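You operate a simulated robot arm through the tools that you are given. There is no shell and no other tool. Be economical: measure what you need, move in short steps, check, and stop when the job is done.

Carry out the task below with a simulated robot arm. There is one attempt and no reset: what you move stays moved.

JOB
Fetch the clear soap bottle and stand it on top of the grey beaker.

It is judged by the outcome, as a careful person would: the job done as asked, and still so three seconds after it is handed in. It fails if anything else is knocked over, pushed out of place, dropped, spilled or broken.

ROBOT AND FRAMES
A 6-joint arm with a two-finger parallel gripper, fixed in place. Base frame: the origin is at the foot of the arm, x ahead of it, y to its left, z up; the work surface is at about z = 0. Lengths are in mm, angles in rad, forces in N, time in s.
With the tool pointing down near the work surface it reaches from about 160 to 420 mm from the base axis. Its first joint turns from -1.152 to 1.152 rad. Payload 1.57 kg.
The TCP is the grasp point between the finger pads, 30 mm short of the fingertips. In the tool frame z runs along the fingers and y along their closing line. The gripper opens to 80 mm. The fingers are 17 mm wide and 12 mm thick; the gripper's body (40 by 82 mm) begins 80 mm behind the TCP.
Orientation is told as [roll, pitch, yaw] about the base's x, y, z axes, in that order, counted from this pose: with the fingers straight down and closing along the base's y, the tool's x points along the base's -x, its y along +y and its z along -z.

CONTROLS
- The arm moves only by the tool jog_arm. Its argument "series" is text: rows parted by semicolons, each of 6 numbers parted by spaces: the shift along the tool's x, y, z in units of 100 mm (1.0 is 100 mm), then the turn, a rotation vector about the tool's x, y, z in units of 60 degrees (1.0 is 60 degrees). In form: x y z wx wy wz; .... A call has 1 to 12 rows; each row is the pose to reach, as a shift and turn from the pose commanded when the call began, along the tool's axes at that moment. "fingers" is the opening, from 0 (shut) to 1 (fully open), set as the call begins (left out, the last holds). A call with a number of a shift or a turn outside -1 to 1 is refused whole. Rows are played at 5 a second. More than 50 mm and 0.15 rad between two rows, or a gripper value outside its range, and nothing of the call is played. Where a pose cannot be reached the arm comes as near as it can. A force on the tool above 40 N (or 10 N above the force at the start of the call, whichever is more), or a blocked arm, ends the call early, and 0.2 s more pass. Each finger travels about 153 mm/s and halts on what it meets, pressing with about 26 N; the grip force reading is that of the motor and also rises with nothing between the fingers. The clock runs only during rows and for 0.2 s after the last one: add rows that repeat a pose to give the fingers time. The reply holds the time, the measured pose of the TCP, the force on the tool along the base axes, the opening and the grip force, in the units named above and with some noise, and new pictures: "views" is both (left out), scene, wrist or none.
- Cameras (640 x 400 px; columns grow to the right, rows downward): "scene" is fixed at [65, -339.2, 426]; the picture's right is [0.68, -0.74, 0.00], its down [-0.41, -0.38, -0.83] and it looks along [0.61, 0.56, -0.56] (base axes); focal length 267 px, centre (320, 200). "wrist" rides on the gripper at [72, -7, -122] in the tool frame; the picture's right is [0.09, 1.00, 0.00], its down [-0.84, 0.08, -0.54] and it looks along [-0.54, 0.05, 0.84] (tool axes); focal length 238 px, centre (320, 200).
- locate(camera, pixels): for up to 12 pixels [column, row] of the newest picture of that camera ("zoom" is the newest enlarged one), the place [x, y, z] in the base frame of the surface seen there, good to about 2 mm. No time passes.
- zoom(camera, box): a new picture of the part [left, top, right, bottom] of that camera's present view, enlarged. No time passes.
- close_job(): hands the job in; it is judged then, once.

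Work in short steps. Measure before you move; look again where a grasp or a placing could have gone wrong, and mend it. You have 60 turns and 200 pictures in all, those below and enlarged ones among them. Open the gripper and draw the arm clear of the work before you hand the job in, unless the task says otherwise; then end with one line.

The tools are called as name(argument=value, ...) on one line, values as JSON. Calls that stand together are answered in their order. jog_arm: Moves the arm, as the interface text tells. Its arguments: {"type":"object","properties":{"series":{"type":"string"},"fingers":{"type":"number"},"views":{"type":"string","enum":["both","scene","wrist","none"]}},"required":["series"]} The other tools are called the same way: locate (camera, pixels) gives the place of the surface under pixels of a picture; zoom (camera, box) takes an enlarged picture of a part of a camera's view; close_job () hands the job in.

At the start:

```text
t: 0.0
position: [188.0, -131.6, 286.7]
orientation: [-0.003, 0.001, 0.002]
contact_force: [-0.3, -0.2, -0.2]
width: 80.2
gripper_force: 0.1
```

scene: 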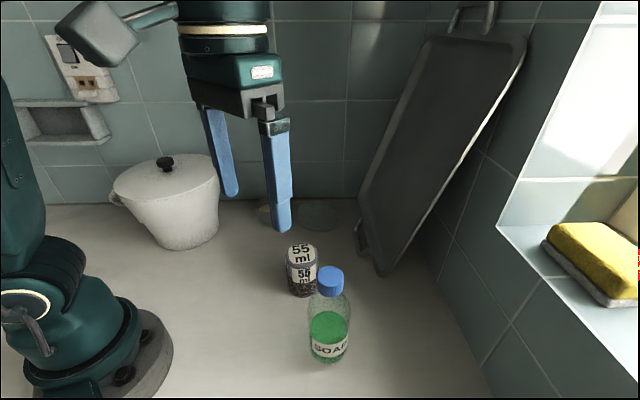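
wrist: 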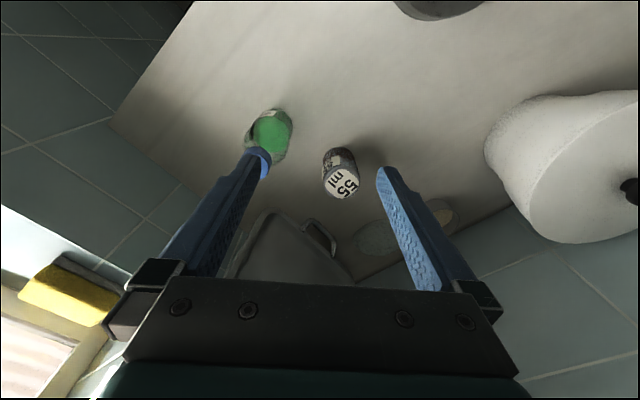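

The scene shows the soap bottle at about (329,320), and a small "55 ml" vessel at (302,270) that may be the beaker. I'll zoom in on both and measure.

zoom(camera="scene", box=[240, 190, 400, 380])

zoom(camera="wrist", box=[220, 80, 480, 260])

locate(camera="scene", pixels=[[332, 271], [329, 290], [328, 325], [329, 348], [328, 362], [302, 246], [290, 252], [315, 252], [302, 262], [302, 293], [318, 215], [264, 210]])

```text
2.11 times, centred on (320, 285) of scene
```

zoom: 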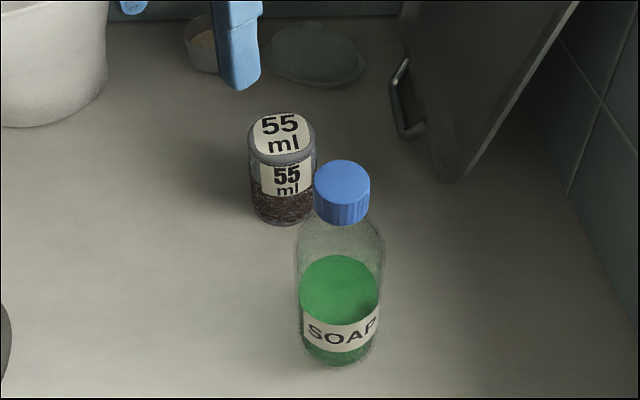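

```text
2.22 times, centred on (350, 170) of wrist
```

zoom: 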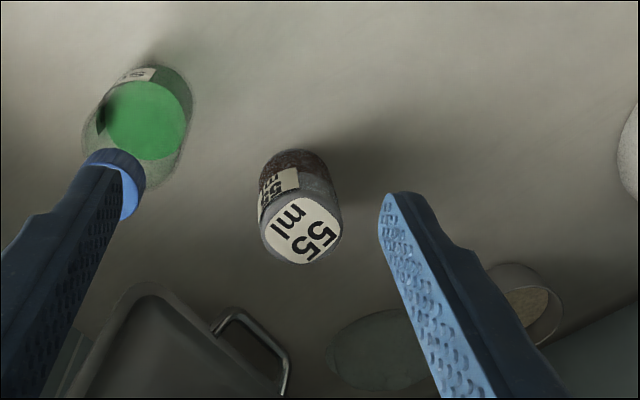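

```text
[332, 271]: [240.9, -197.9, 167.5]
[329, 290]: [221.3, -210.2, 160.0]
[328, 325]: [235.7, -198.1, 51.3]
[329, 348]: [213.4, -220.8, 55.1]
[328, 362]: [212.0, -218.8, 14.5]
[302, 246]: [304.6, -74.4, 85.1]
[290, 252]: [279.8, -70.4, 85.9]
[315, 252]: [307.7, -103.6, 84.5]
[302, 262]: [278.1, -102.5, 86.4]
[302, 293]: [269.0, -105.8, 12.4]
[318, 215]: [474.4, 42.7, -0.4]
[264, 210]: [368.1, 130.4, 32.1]
```

The "55 ml" vessel has a flat top at z≈85. There is also a small cup hidden behind the finger. I'll zoom on that cup and measure the cap, bottle sides and tray.

zoom(camera="wrist", box=[330, 170, 490, 270])

locate(camera="scene", pixels=[[331, 276], [320, 274], [342, 274], [331, 268], [331, 283], [310, 330], [349, 330], [303, 254], [385, 270], [360, 225], [380, 200], [312, 309]])

locate(camera="wrist", pixels=[[341, 182], [328, 178], [356, 185], [435, 214], [378, 235], [270, 132], [290, 130], [252, 128]])

```text
4.00 times, centred on (410, 220) of wrist
```

zoom: 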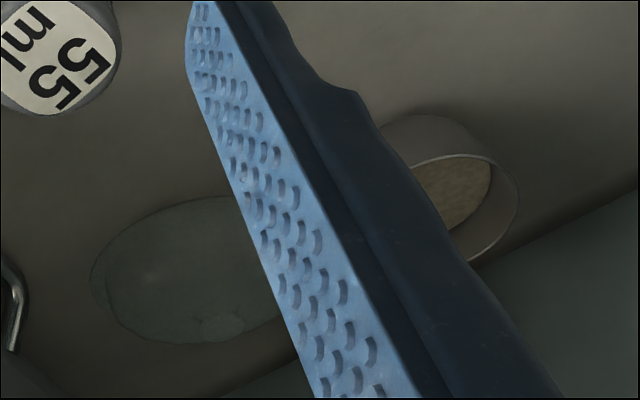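

```text
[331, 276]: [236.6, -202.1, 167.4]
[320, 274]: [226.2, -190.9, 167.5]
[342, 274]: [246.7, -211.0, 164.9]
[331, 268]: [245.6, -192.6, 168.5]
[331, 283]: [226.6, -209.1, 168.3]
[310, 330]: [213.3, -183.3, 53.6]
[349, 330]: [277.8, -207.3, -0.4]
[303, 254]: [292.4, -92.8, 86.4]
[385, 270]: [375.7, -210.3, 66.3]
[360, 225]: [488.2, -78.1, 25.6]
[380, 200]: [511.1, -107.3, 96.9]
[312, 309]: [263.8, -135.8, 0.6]
```

```text
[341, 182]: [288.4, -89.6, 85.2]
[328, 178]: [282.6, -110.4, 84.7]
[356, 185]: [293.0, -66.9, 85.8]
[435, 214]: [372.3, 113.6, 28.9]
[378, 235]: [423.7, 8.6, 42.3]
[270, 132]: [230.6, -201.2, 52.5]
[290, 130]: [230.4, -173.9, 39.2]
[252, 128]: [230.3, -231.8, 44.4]
```

The bottle axis is at about (236,-201) with the cap top at z 168, and the beaker's top centre is about (289,-89) at z 85. I'll move above the bottle at the same height and look at the uncovered background.

jog_arm(series="-0.16 -0.23 0 0 0 0; -0.32 -0.46 0 0 0 0; -0.48 -0.69 0 0 0 0; -0.48 -0.69 0 0 0 0", fingers=1)

```text
t: 1.0
position: [231.6, -197.1, 278.7]
orientation: [-0.004, -0.001, 0.0]
contact_force: [-0.2, -0.3, -0.3]
width: 80.2
gripper_force: 0.0
out of reach, approached as far as the arm can: row 3, 4
```

scene: 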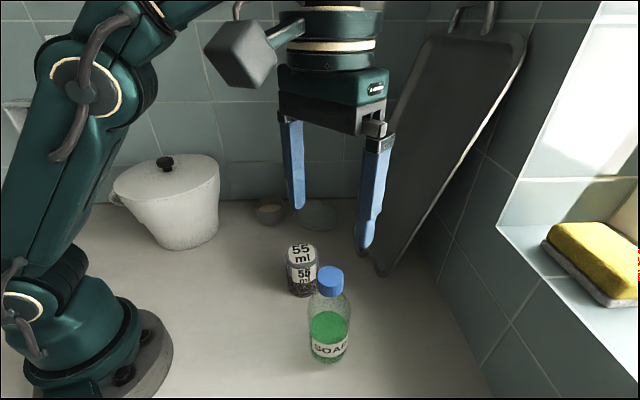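
wrist: 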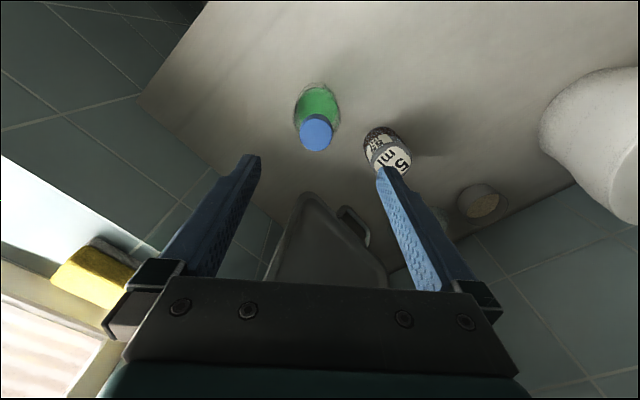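

The reach limit is about 280 mm high at this radius, which is fine. I'll check the cup at (270,213) and the round thing at (318,215).

zoom(camera="scene", box=[230, 180, 390, 280])

locate(camera="wrist", pixels=[[316, 133], [302, 133], [331, 133], [316, 120], [316, 147]])

locate(camera="scene", pixels=[[270, 209], [270, 218], [318, 215], [318, 204], [318, 228], [300, 216], [336, 216]])

```text
4.00 times, centred on (310, 230) of scene
```

zoom: 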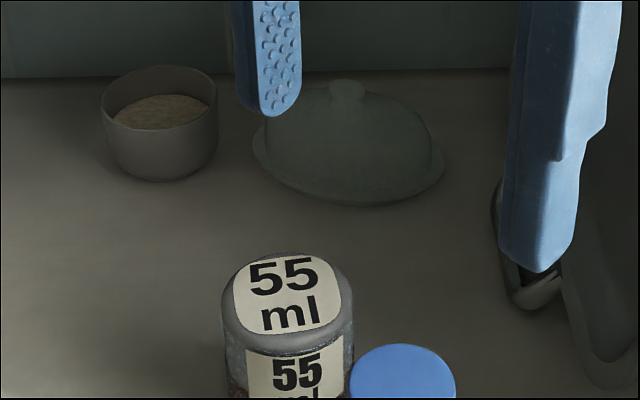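

```text
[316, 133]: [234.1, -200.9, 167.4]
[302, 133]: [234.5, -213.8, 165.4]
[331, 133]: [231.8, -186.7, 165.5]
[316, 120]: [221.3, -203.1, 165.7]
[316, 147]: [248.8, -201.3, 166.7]
```

```text
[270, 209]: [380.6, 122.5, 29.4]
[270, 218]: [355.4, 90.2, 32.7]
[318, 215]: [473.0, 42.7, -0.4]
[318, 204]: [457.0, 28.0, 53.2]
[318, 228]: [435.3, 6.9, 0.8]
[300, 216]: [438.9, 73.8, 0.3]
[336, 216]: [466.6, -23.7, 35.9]
```

The far items are a bowl of grain and a glass dome. I'll take a close look at the labelled vessel to confirm it is the beaker and that its top is flat.

zoom(camera="scene", box=[270, 235, 350, 305])

zoom(camera="wrist", box=[280, 70, 430, 180])

```text
5.71 times, centred on (310, 270) of scene
```

zoom: 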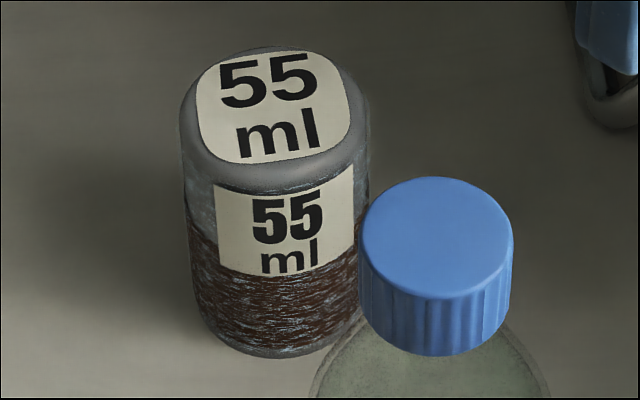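

```text
3.64 times, centred on (355, 125) of wrist
```

zoom: 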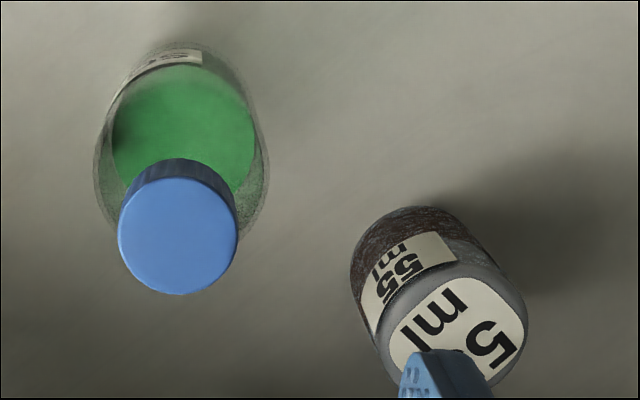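

This is the beaker: grey, with a flat closed top. The bottle axis is at about (234.5,-200.5). I'll descend to z≈205, with the fingertips just above the cap level, and check alignment.

jog_arm(series="0 0 0.3 0 0 0; 0 0 0.6 0 0 0; 0 0 0.81 0 0 0; 0 0 0.81 0 0 0", views="both")

```text
t: 2.0
position: [231.9, -198.1, 196.1]
orientation: [-0.002, -0.001, 0.002]
contact_force: [-0.7, 0.3, 0.0]
width: 80.1
gripper_force: 0.0
```

scene: 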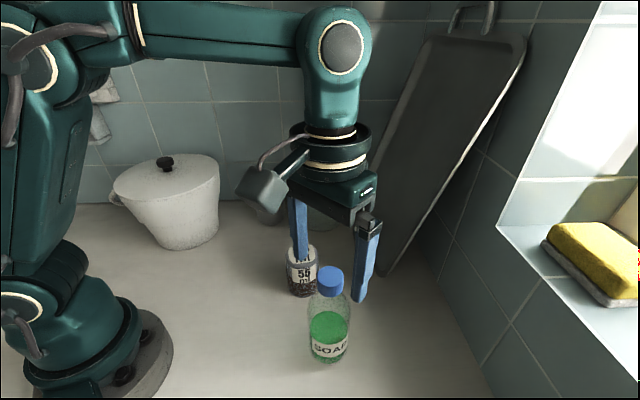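
wrist: 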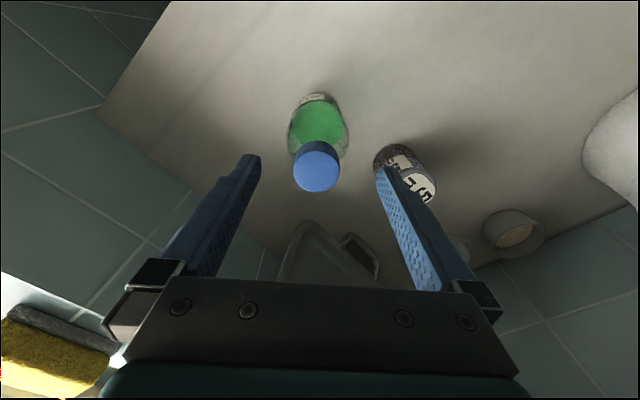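

The pose is centred to within 3 mm. I'll shift by +2.5 in x and -2.5 in y while descending to z≈102, straddling the body with the fingers open.

jog_arm(series="-0.025 -0.025 0.1 0 0 0; -0.025 -0.025 0.3 0 0 0; -0.025 -0.025 0.5 0 0 0; -0.025 -0.025 0.7 0 0 0; -0.025 -0.025 0.85 0 0 0; -0.025 -0.025 0.94 0 0 0; -0.025 -0.025 0.94 0 0 0")

```text
t: 3.6
position: [233.5, -198.4, 102.1]
orientation: [-0.001, 0.001, 0.0]
contact_force: [0.1, 0.1, 0.9]
width: 80.2
gripper_force: 0.0
```

scene: 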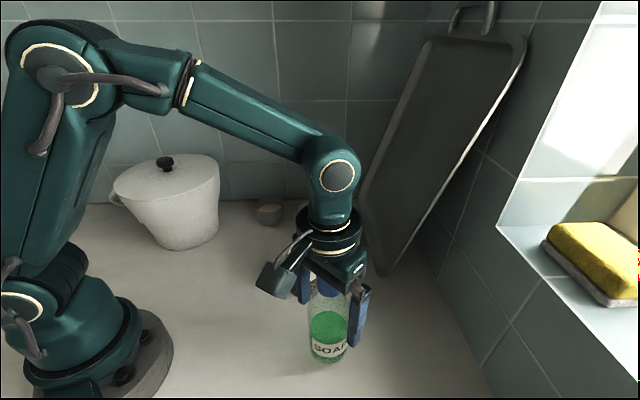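
wrist: 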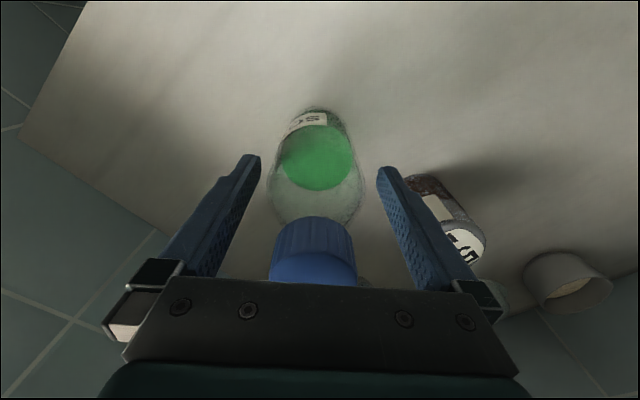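

The bottle sits midway between the fingers, with its centre at column ~315 and the gap from 258 to 378. I'll close on the body.

jog_arm(series="0 -0.01 0 0 0 0; 0 -0.01 0 0 0 0; 0 -0.01 0 0 0 0; 0 -0.01 0 0 0 0", fingers=0)

```text
t: 4.6
position: [233.2, -200.2, 102.9]
orientation: [-0.001, -0.001, 0.001]
contact_force: [0.2, 0.1, 0.5]
width: 57.8
gripper_force: 26.2
```

scene: 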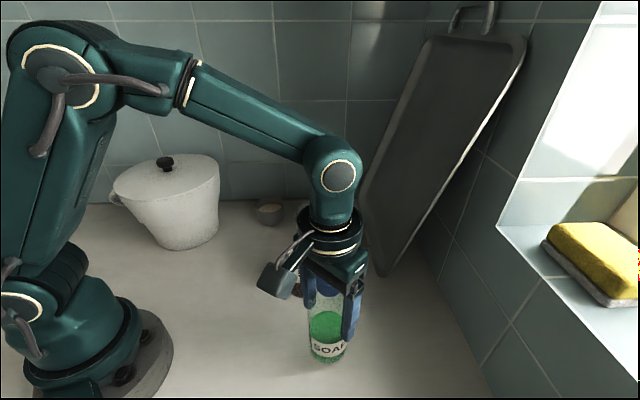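
wrist: 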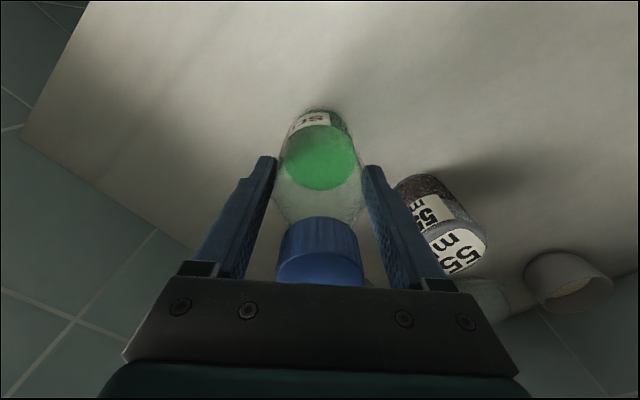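

The fingers halted at 57.8 mm with 26 N, so the bottle is gripped. I'll lift it 30 mm gently and check for slip.

jog_arm(series="0 0 -0.05 0 0 0; 0 0 -0.15 0 0 0; 0 0 -0.25 0 0 0; 0 0 -0.3 0 0 0; 0 0 -0.3 0 0 0")

```text
t: 5.8
position: [233.6, -200.3, 132.7]
orientation: [-0.002, -0.001, 0.003]
contact_force: [-1.0, -0.5, -1.7]
width: 57.9
gripper_force: 26.1
```

scene: 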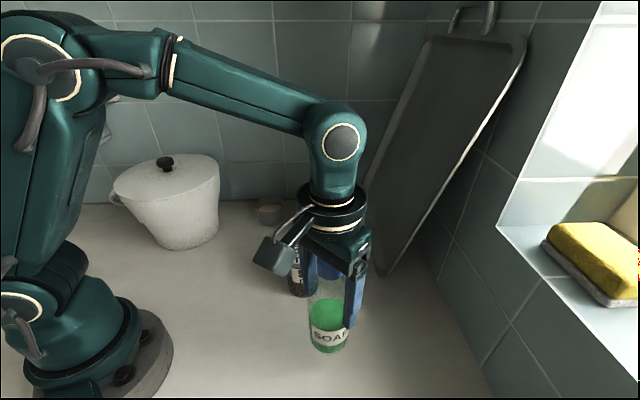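
wrist: 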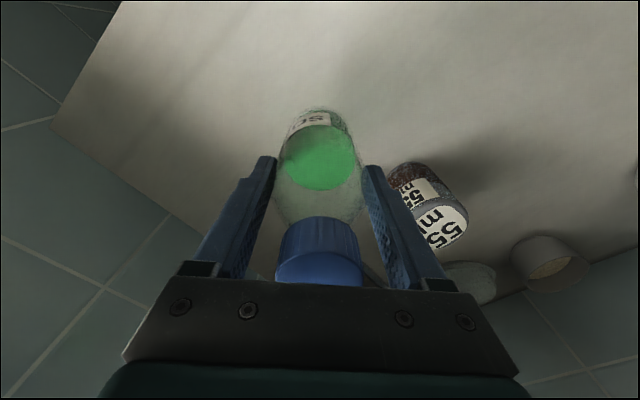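

The bottle rose with the gripper, held steady at 57.9 mm. I'll raise it to z≈218, so its bottom is about 30 mm above the beaker top.

jog_arm(series="0 0 -0.1 0 0 0; 0 0 -0.25 0 0 0; 0 0 -0.4 0 0 0; 0 0 -0.55 0 0 0; 0 0 -0.7 0 0 0; 0 0 -0.8 0 0 0; 0 0 -0.85 0 0 0; 0 0 -0.85 0 0 0")

locate(camera="scene", pixels=[[328, 350]])

```text
t: 7.6
position: [234.8, -200.3, 218.8]
orientation: [-0.001, 0.0, 0.002]
contact_force: [0.2, -0.5, -1.1]
width: 57.7
gripper_force: 26.0
```

scene: 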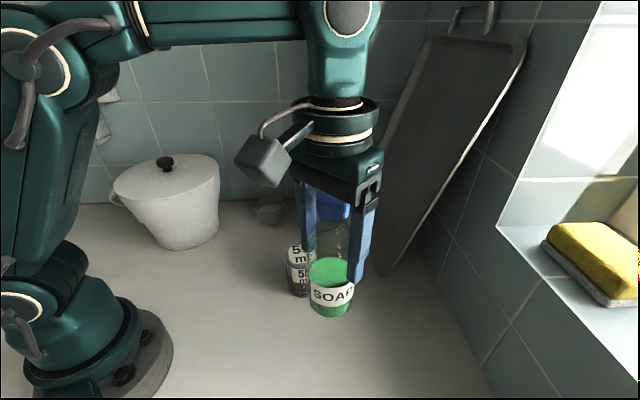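
wrist: 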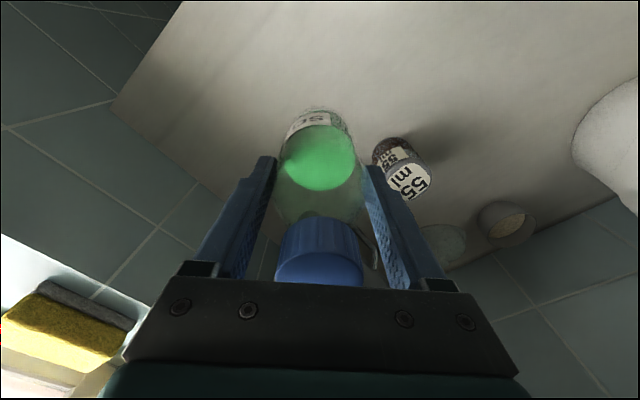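

```text
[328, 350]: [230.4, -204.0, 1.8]
```

The bottle is held at z 218.8. I'll refine the beaker's top centre and the bottle's offset in the grip from this view.

zoom(camera="wrist", box=[360, 120, 450, 210])

locate(camera="wrist", pixels=[[410, 179], [386, 174], [431, 180], [409, 164], [411, 197], [319, 268], [282, 270], [356, 270], [319, 255]])

zoom(camera="scene", box=[280, 180, 400, 330])

```text
4.44 times, centred on (405, 165) of wrist
```

zoom: 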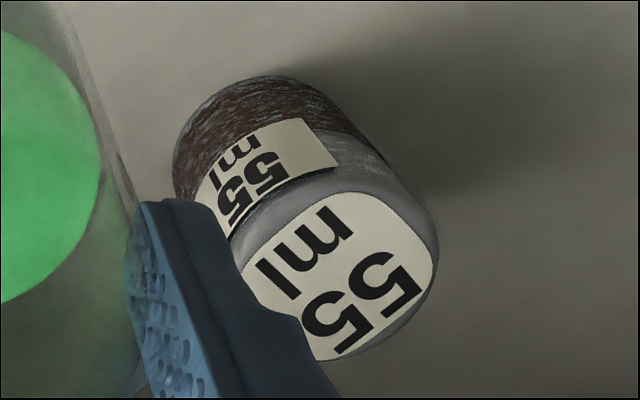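

```text
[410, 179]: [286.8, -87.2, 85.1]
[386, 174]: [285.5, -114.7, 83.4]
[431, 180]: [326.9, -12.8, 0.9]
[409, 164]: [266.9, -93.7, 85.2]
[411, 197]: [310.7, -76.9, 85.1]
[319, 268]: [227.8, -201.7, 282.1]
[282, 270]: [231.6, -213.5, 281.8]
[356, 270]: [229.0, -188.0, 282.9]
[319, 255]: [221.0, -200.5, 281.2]
```

```text
2.67 times, centred on (340, 255) of scene
```

zoom: 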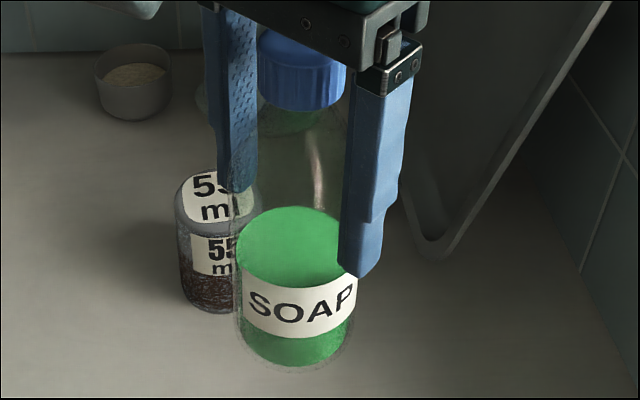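

The beaker's top spans x 267–311 and y about -112 to -66, so its centre is (289,-89). I'll carry the bottle over in steps at constant height: first 80% of the way, and then check.

jog_arm(series="-0.05 0.1 0 0 0 0; -0.12 0.25 0 0 0 0; -0.2 0.42 0 0 0 0; -0.28 0.58 0 0 0 0; -0.36 0.74 0 0 0 0; -0.41 0.85 0 0 0 0; -0.437 0.917 0 0 0 0; -0.437 0.917 0 0 0 0; -0.437 0.917 0 0 0 0")

```text
t: 9.6
position: [277.8, -107.8, 217.9]
orientation: [-0.001, -0.002, 0.004]
contact_force: [0.4, 0.2, -2.4]
width: 58.0
gripper_force: 26.0
```

scene: 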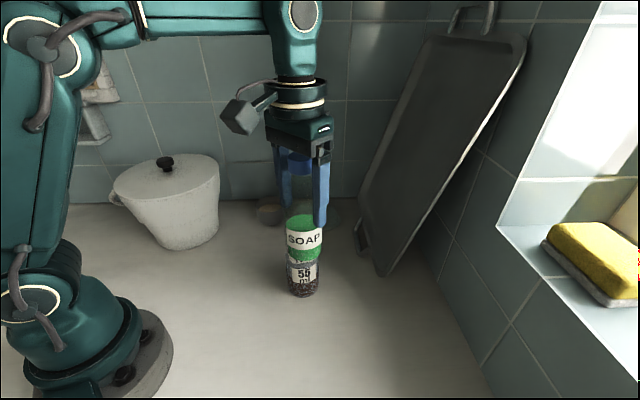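
wrist: 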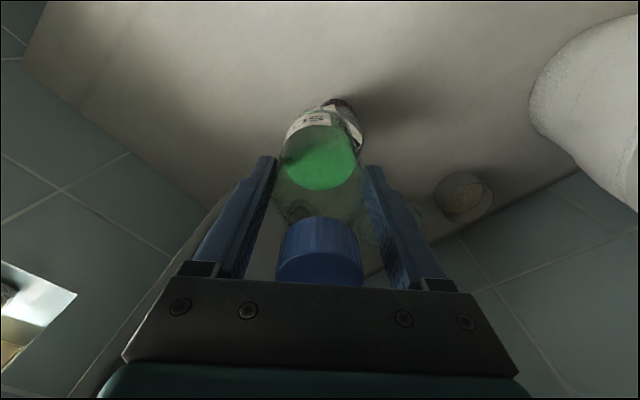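

The measured position is (277.8,-107.8). I'll move the remaining +10.8 in x and +18.8 in y to centre over (289,-89), and lower 12 mm on the way.

jog_arm(series="-0.05 0.1 0 0 0 0; -0.106 0.188 0 0 0 0; -0.106 0.188 0.06 0 0 0; -0.106 0.188 0.12 0 0 0; -0.106 0.188 0.12 0 0 0; -0.106 0.188 0.12 0 0 0")

zoom(camera="scene", box=[250, 180, 370, 310])

zoom(camera="wrist", box=[250, 80, 390, 220])

```text
t: 11.0
position: [288.4, -88.8, 204.9]
orientation: [-0.003, -0.001, 0.002]
contact_force: [0.1, -0.3, -2.9]
width: 57.8
gripper_force: 25.9
```

scene: 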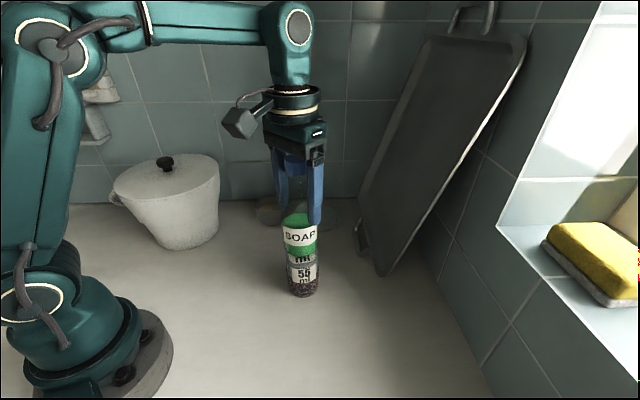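
wrist: 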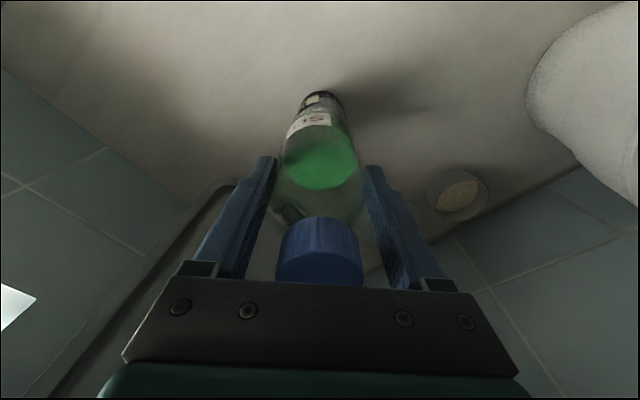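

```text
3.08 times, centred on (310, 245) of scene
```

zoom: 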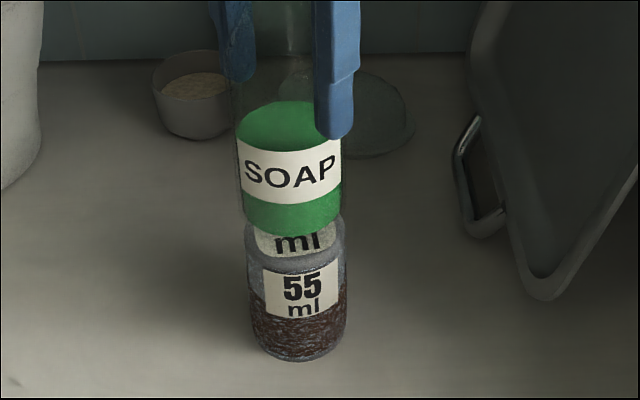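

```text
2.86 times, centred on (320, 150) of wrist
```

zoom: 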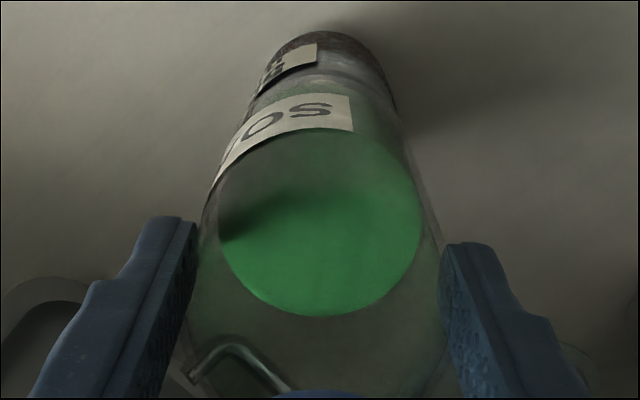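

The bottle and beaker are aligned in both views, with zoom centres at 289 and 296 against about 6 px of expected parallax. I expect contact at TCP z≈188.5, so I'll lower 14 mm and then check force.

jog_arm(series="-0.004 0 0.05 0 0 0; -0.004 0 0.1 0 0 0; -0.004 0 0.13 0 0 0; -0.004 0 0.14 0 0 0; -0.004 0 0.14 0 0 0; -0.004 0 0.14 0 0 0", views="none")

zoom(camera="scene", box=[270, 200, 350, 300])

```text
t: 12.4
position: [287.8, -91.0, 191.4]
orientation: [-0.002, 0.0, 0.002]
contact_force: [-0.1, -1.0, -1.9]
width: 57.8
gripper_force: 26.1
```

```text
4.00 times, centred on (310, 250) of scene
```

zoom: 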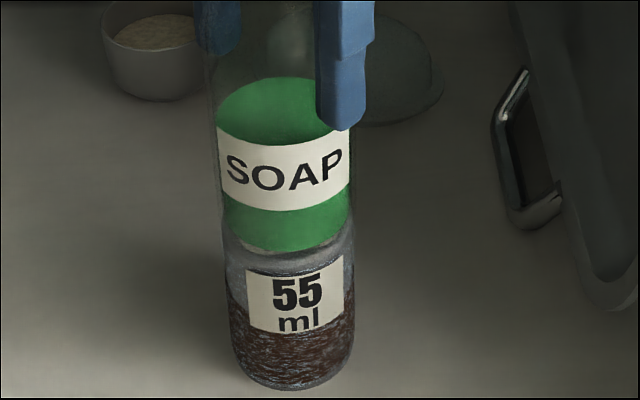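

There's about 3 mm of gap left and no contact yet, with vertical force still -1.9 N. I'll lower in 1 mm steps with a 1 mm y correction.

jog_arm(series="-0.005 0.01 0 0 0 0; -0.005 0.01 0.01 0 0 0; -0.005 0.01 0.02 0 0 0; -0.005 0.01 0.02 0 0 0; -0.005 0.01 0.02 0 0 0", views="none")

zoom(camera="scene", box=[270, 200, 350, 300])

```text
t: 13.6
position: [289.1, -89.1, 189.0]
orientation: [-0.001, 0.001, 0.001]
contact_force: [-0.1, 0.1, -2.2]
width: 57.7
gripper_force: 26.5
```

```text
4.00 times, centred on (310, 250) of scene
```

zoom: 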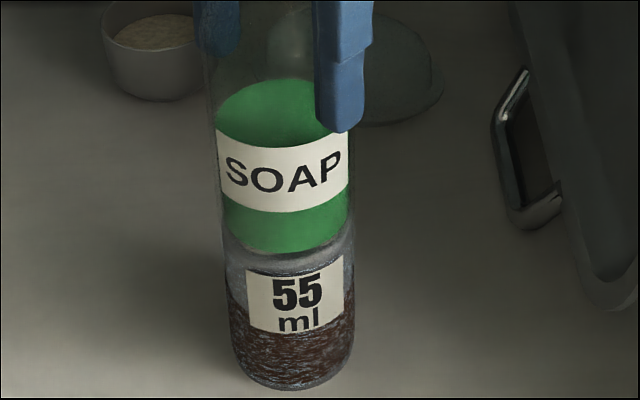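

The TCP is at 189.0, the force is unchanged, and the pose is centred. I'll lower another 1.5 mm.

jog_arm(series="0 0 0.005 0 0 0; 0 0 0.01 0 0 0; 0 0 0.015 0 0 0; 0 0 0.015 0 0 0; 0 0 0.015 0 0 0", views="none")

```text
t: 14.8
position: [289.0, -88.3, 188.6]
orientation: [-0.001, -0.002, 0.002]
contact_force: [-0.2, 0.1, -2.3]
width: 57.9
gripper_force: 25.3
```

There's still no contact force, so I'll lower another 1.5 mm in half-millimetre rows.

jog_arm(series="0 0 0.005 0 0 0; 0 0 0.01 0 0 0; 0 0 0.015 0 0 0; 0 0 0.015 0 0 0; 0 0 0.015 0 0 0", views="none")

```text
t: 16.0
position: [288.9, -89.7, 186.7]
orientation: [0.0, -0.001, 0.003]
contact_force: [-1.3, 2.2, 7.6]
width: 57.7
gripper_force: 25.8
```

Fz jumped to +7.6 N, so the bottle is resting on the beaker. I'll ease up 0.5 mm to relieve the pressure and look before releasing.

jog_arm(series="0 0 -0.005 0 0 0; 0 0 -0.005 0 0 0")

zoom(camera="scene", box=[260, 170, 360, 310])

```text
t: 16.6
position: [290.0, -88.6, 187.5]
orientation: [0.0, -0.001, 0.003]
contact_force: [0.9, 1.1, 3.4]
width: 57.8
gripper_force: 25.7
```

scene: 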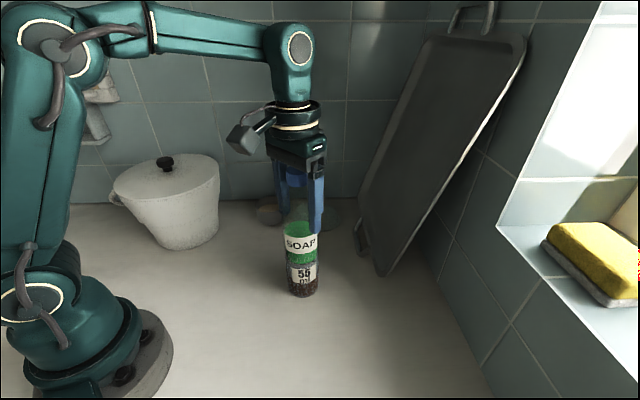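
wrist: 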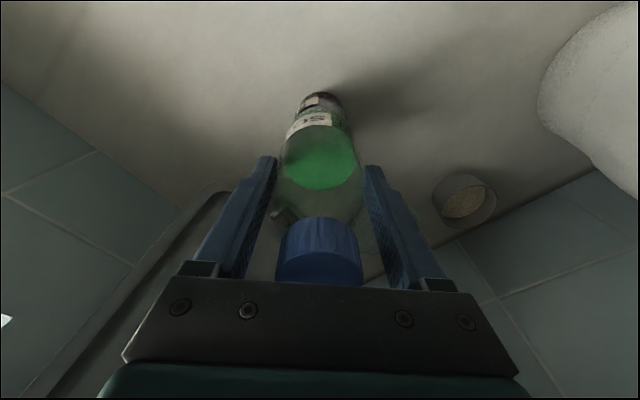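

```text
2.86 times, centred on (310, 240) of scene
```

zoom: 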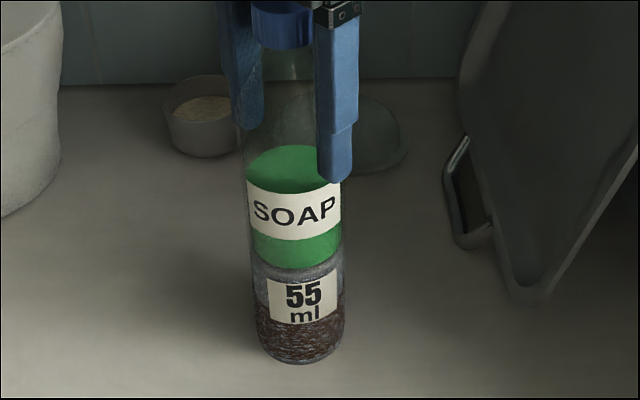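

The bottle is seated and centred with light pressure of 3.4 N. I'll open the fingers part way.

jog_arm(series="0 0 0 0 0 0; 0 0 0 0 0 0; 0 0 0 0 0 0", fingers=0.88)

```text
t: 17.4
position: [289.9, -88.9, 185.7]
orientation: [-0.002, -0.001, 0.002]
contact_force: [-0.9, -0.2, -0.2]
width: 70.4
gripper_force: 0.0
```

scene: 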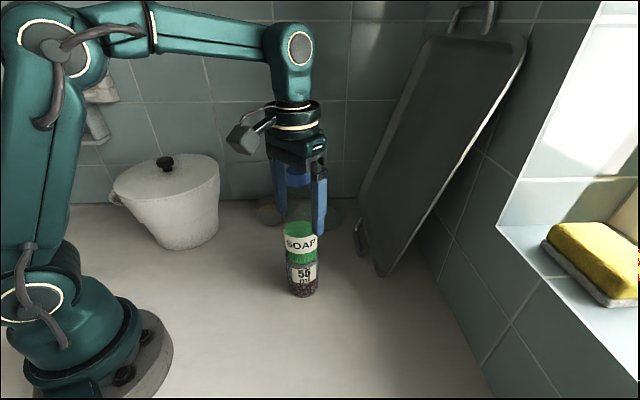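
wrist: 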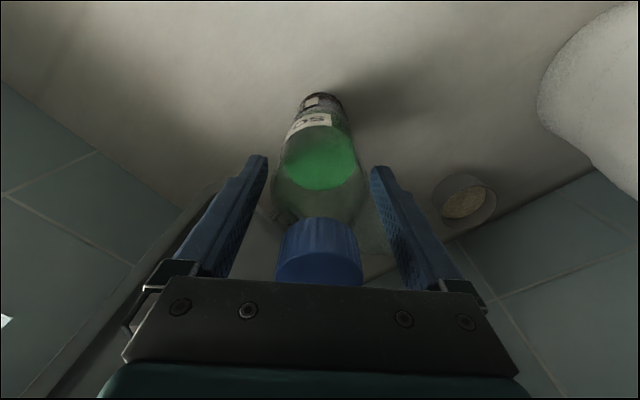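

The bottle stands free with a 70 mm opening and clear gaps at both fingers. I'll raise straight up 60 mm, fully opening; the fingers then straddle only the cap.

jog_arm(series="0 0 -0.05 0 0 0; 0 0 -0.2 0 0 0; 0 0 -0.35 0 0 0; 0 0 -0.5 0 0 0; 0 0 -0.6 0 0 0; 0 0 -0.6 0 0 0", fingers=1)

```text
t: 18.8
position: [288.8, -88.9, 247.1]
orientation: [-0.002, 0.001, 0.002]
contact_force: [-0.3, -0.2, 0.3]
width: 80.1
gripper_force: 0.0
```

scene: 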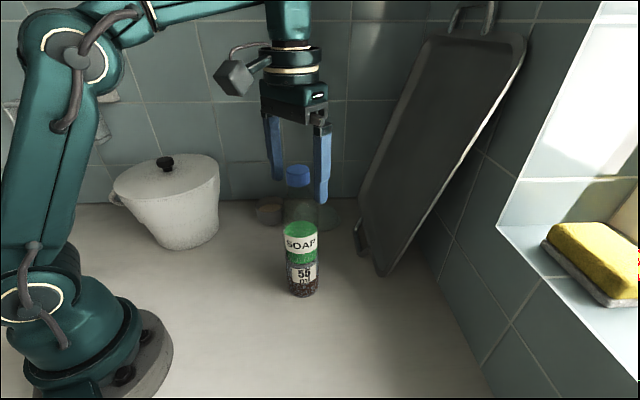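
wrist: 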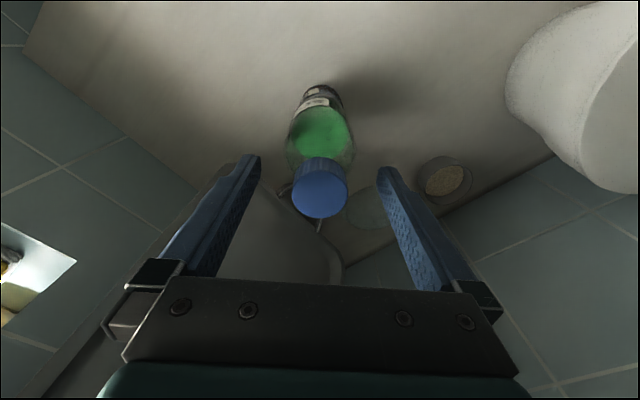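

The fingers are centred around the cap with about 25 mm clear on each side. I'll back off along base -x (tool +x) by 90 mm, rising 25 mm, so the fingers slide past the cap along its sides.

jog_arm(series="0.1 0 -0.1 0 0 0; 0.25 0 -0.2 0 0 0; 0.4 0 -0.25 0 0 0; 0.55 0 -0.25 0 0 0; 0.7 0 -0.25 0 0 0; 0.9 0 -0.25 0 0 0; 0.9 0 -0.25 0 0 0; 0.9 0 -0.25 0 0 0; 0.9 0 -0.25 0 0 0; 0.9 0 -0.25 0 0 0")

zoom(camera="scene", box=[240, 150, 380, 310])

```text
t: 21.0
position: [197.2, -87.7, 272.5]
orientation: [-0.001, 0.0, 0.001]
contact_force: [-0.4, -0.9, 0.7]
width: 80.1
gripper_force: 0.1
```

scene: 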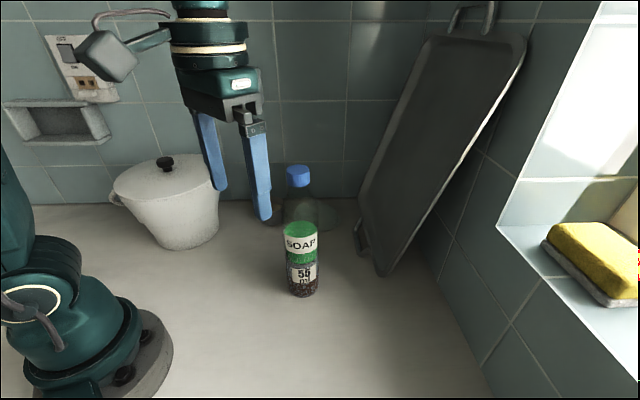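
wrist: 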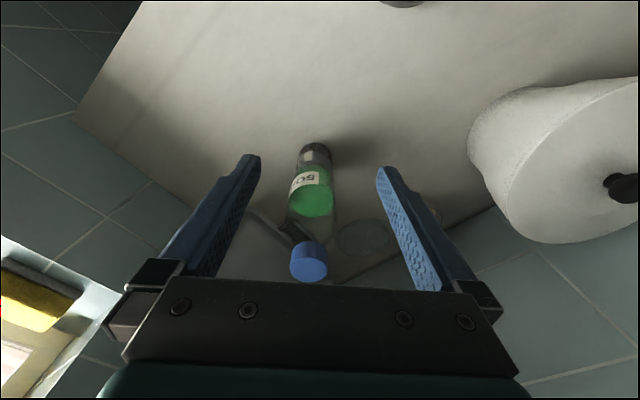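

```text
2.50 times, centred on (310, 230) of scene
```

zoom: 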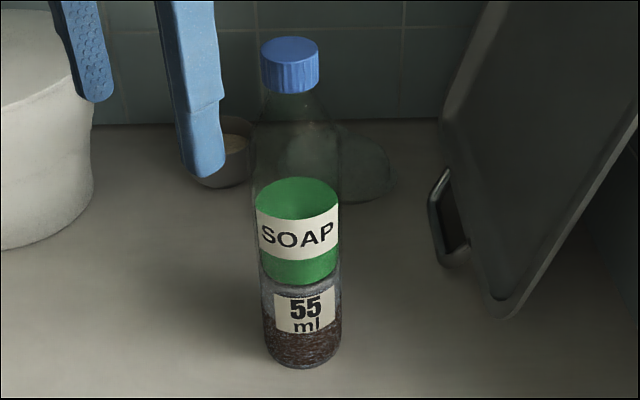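

The bottle stands upright and centred on the beaker, the arm is clear with the gripper open, and nothing else has moved. I'm handing the job in.

close_job()

```text
The job is handed in.
```

The clear soap bottle is standing upright and centred on the grey 55 ml beaker, with the gripper open, the arm drawn clear and nothing else disturbed.
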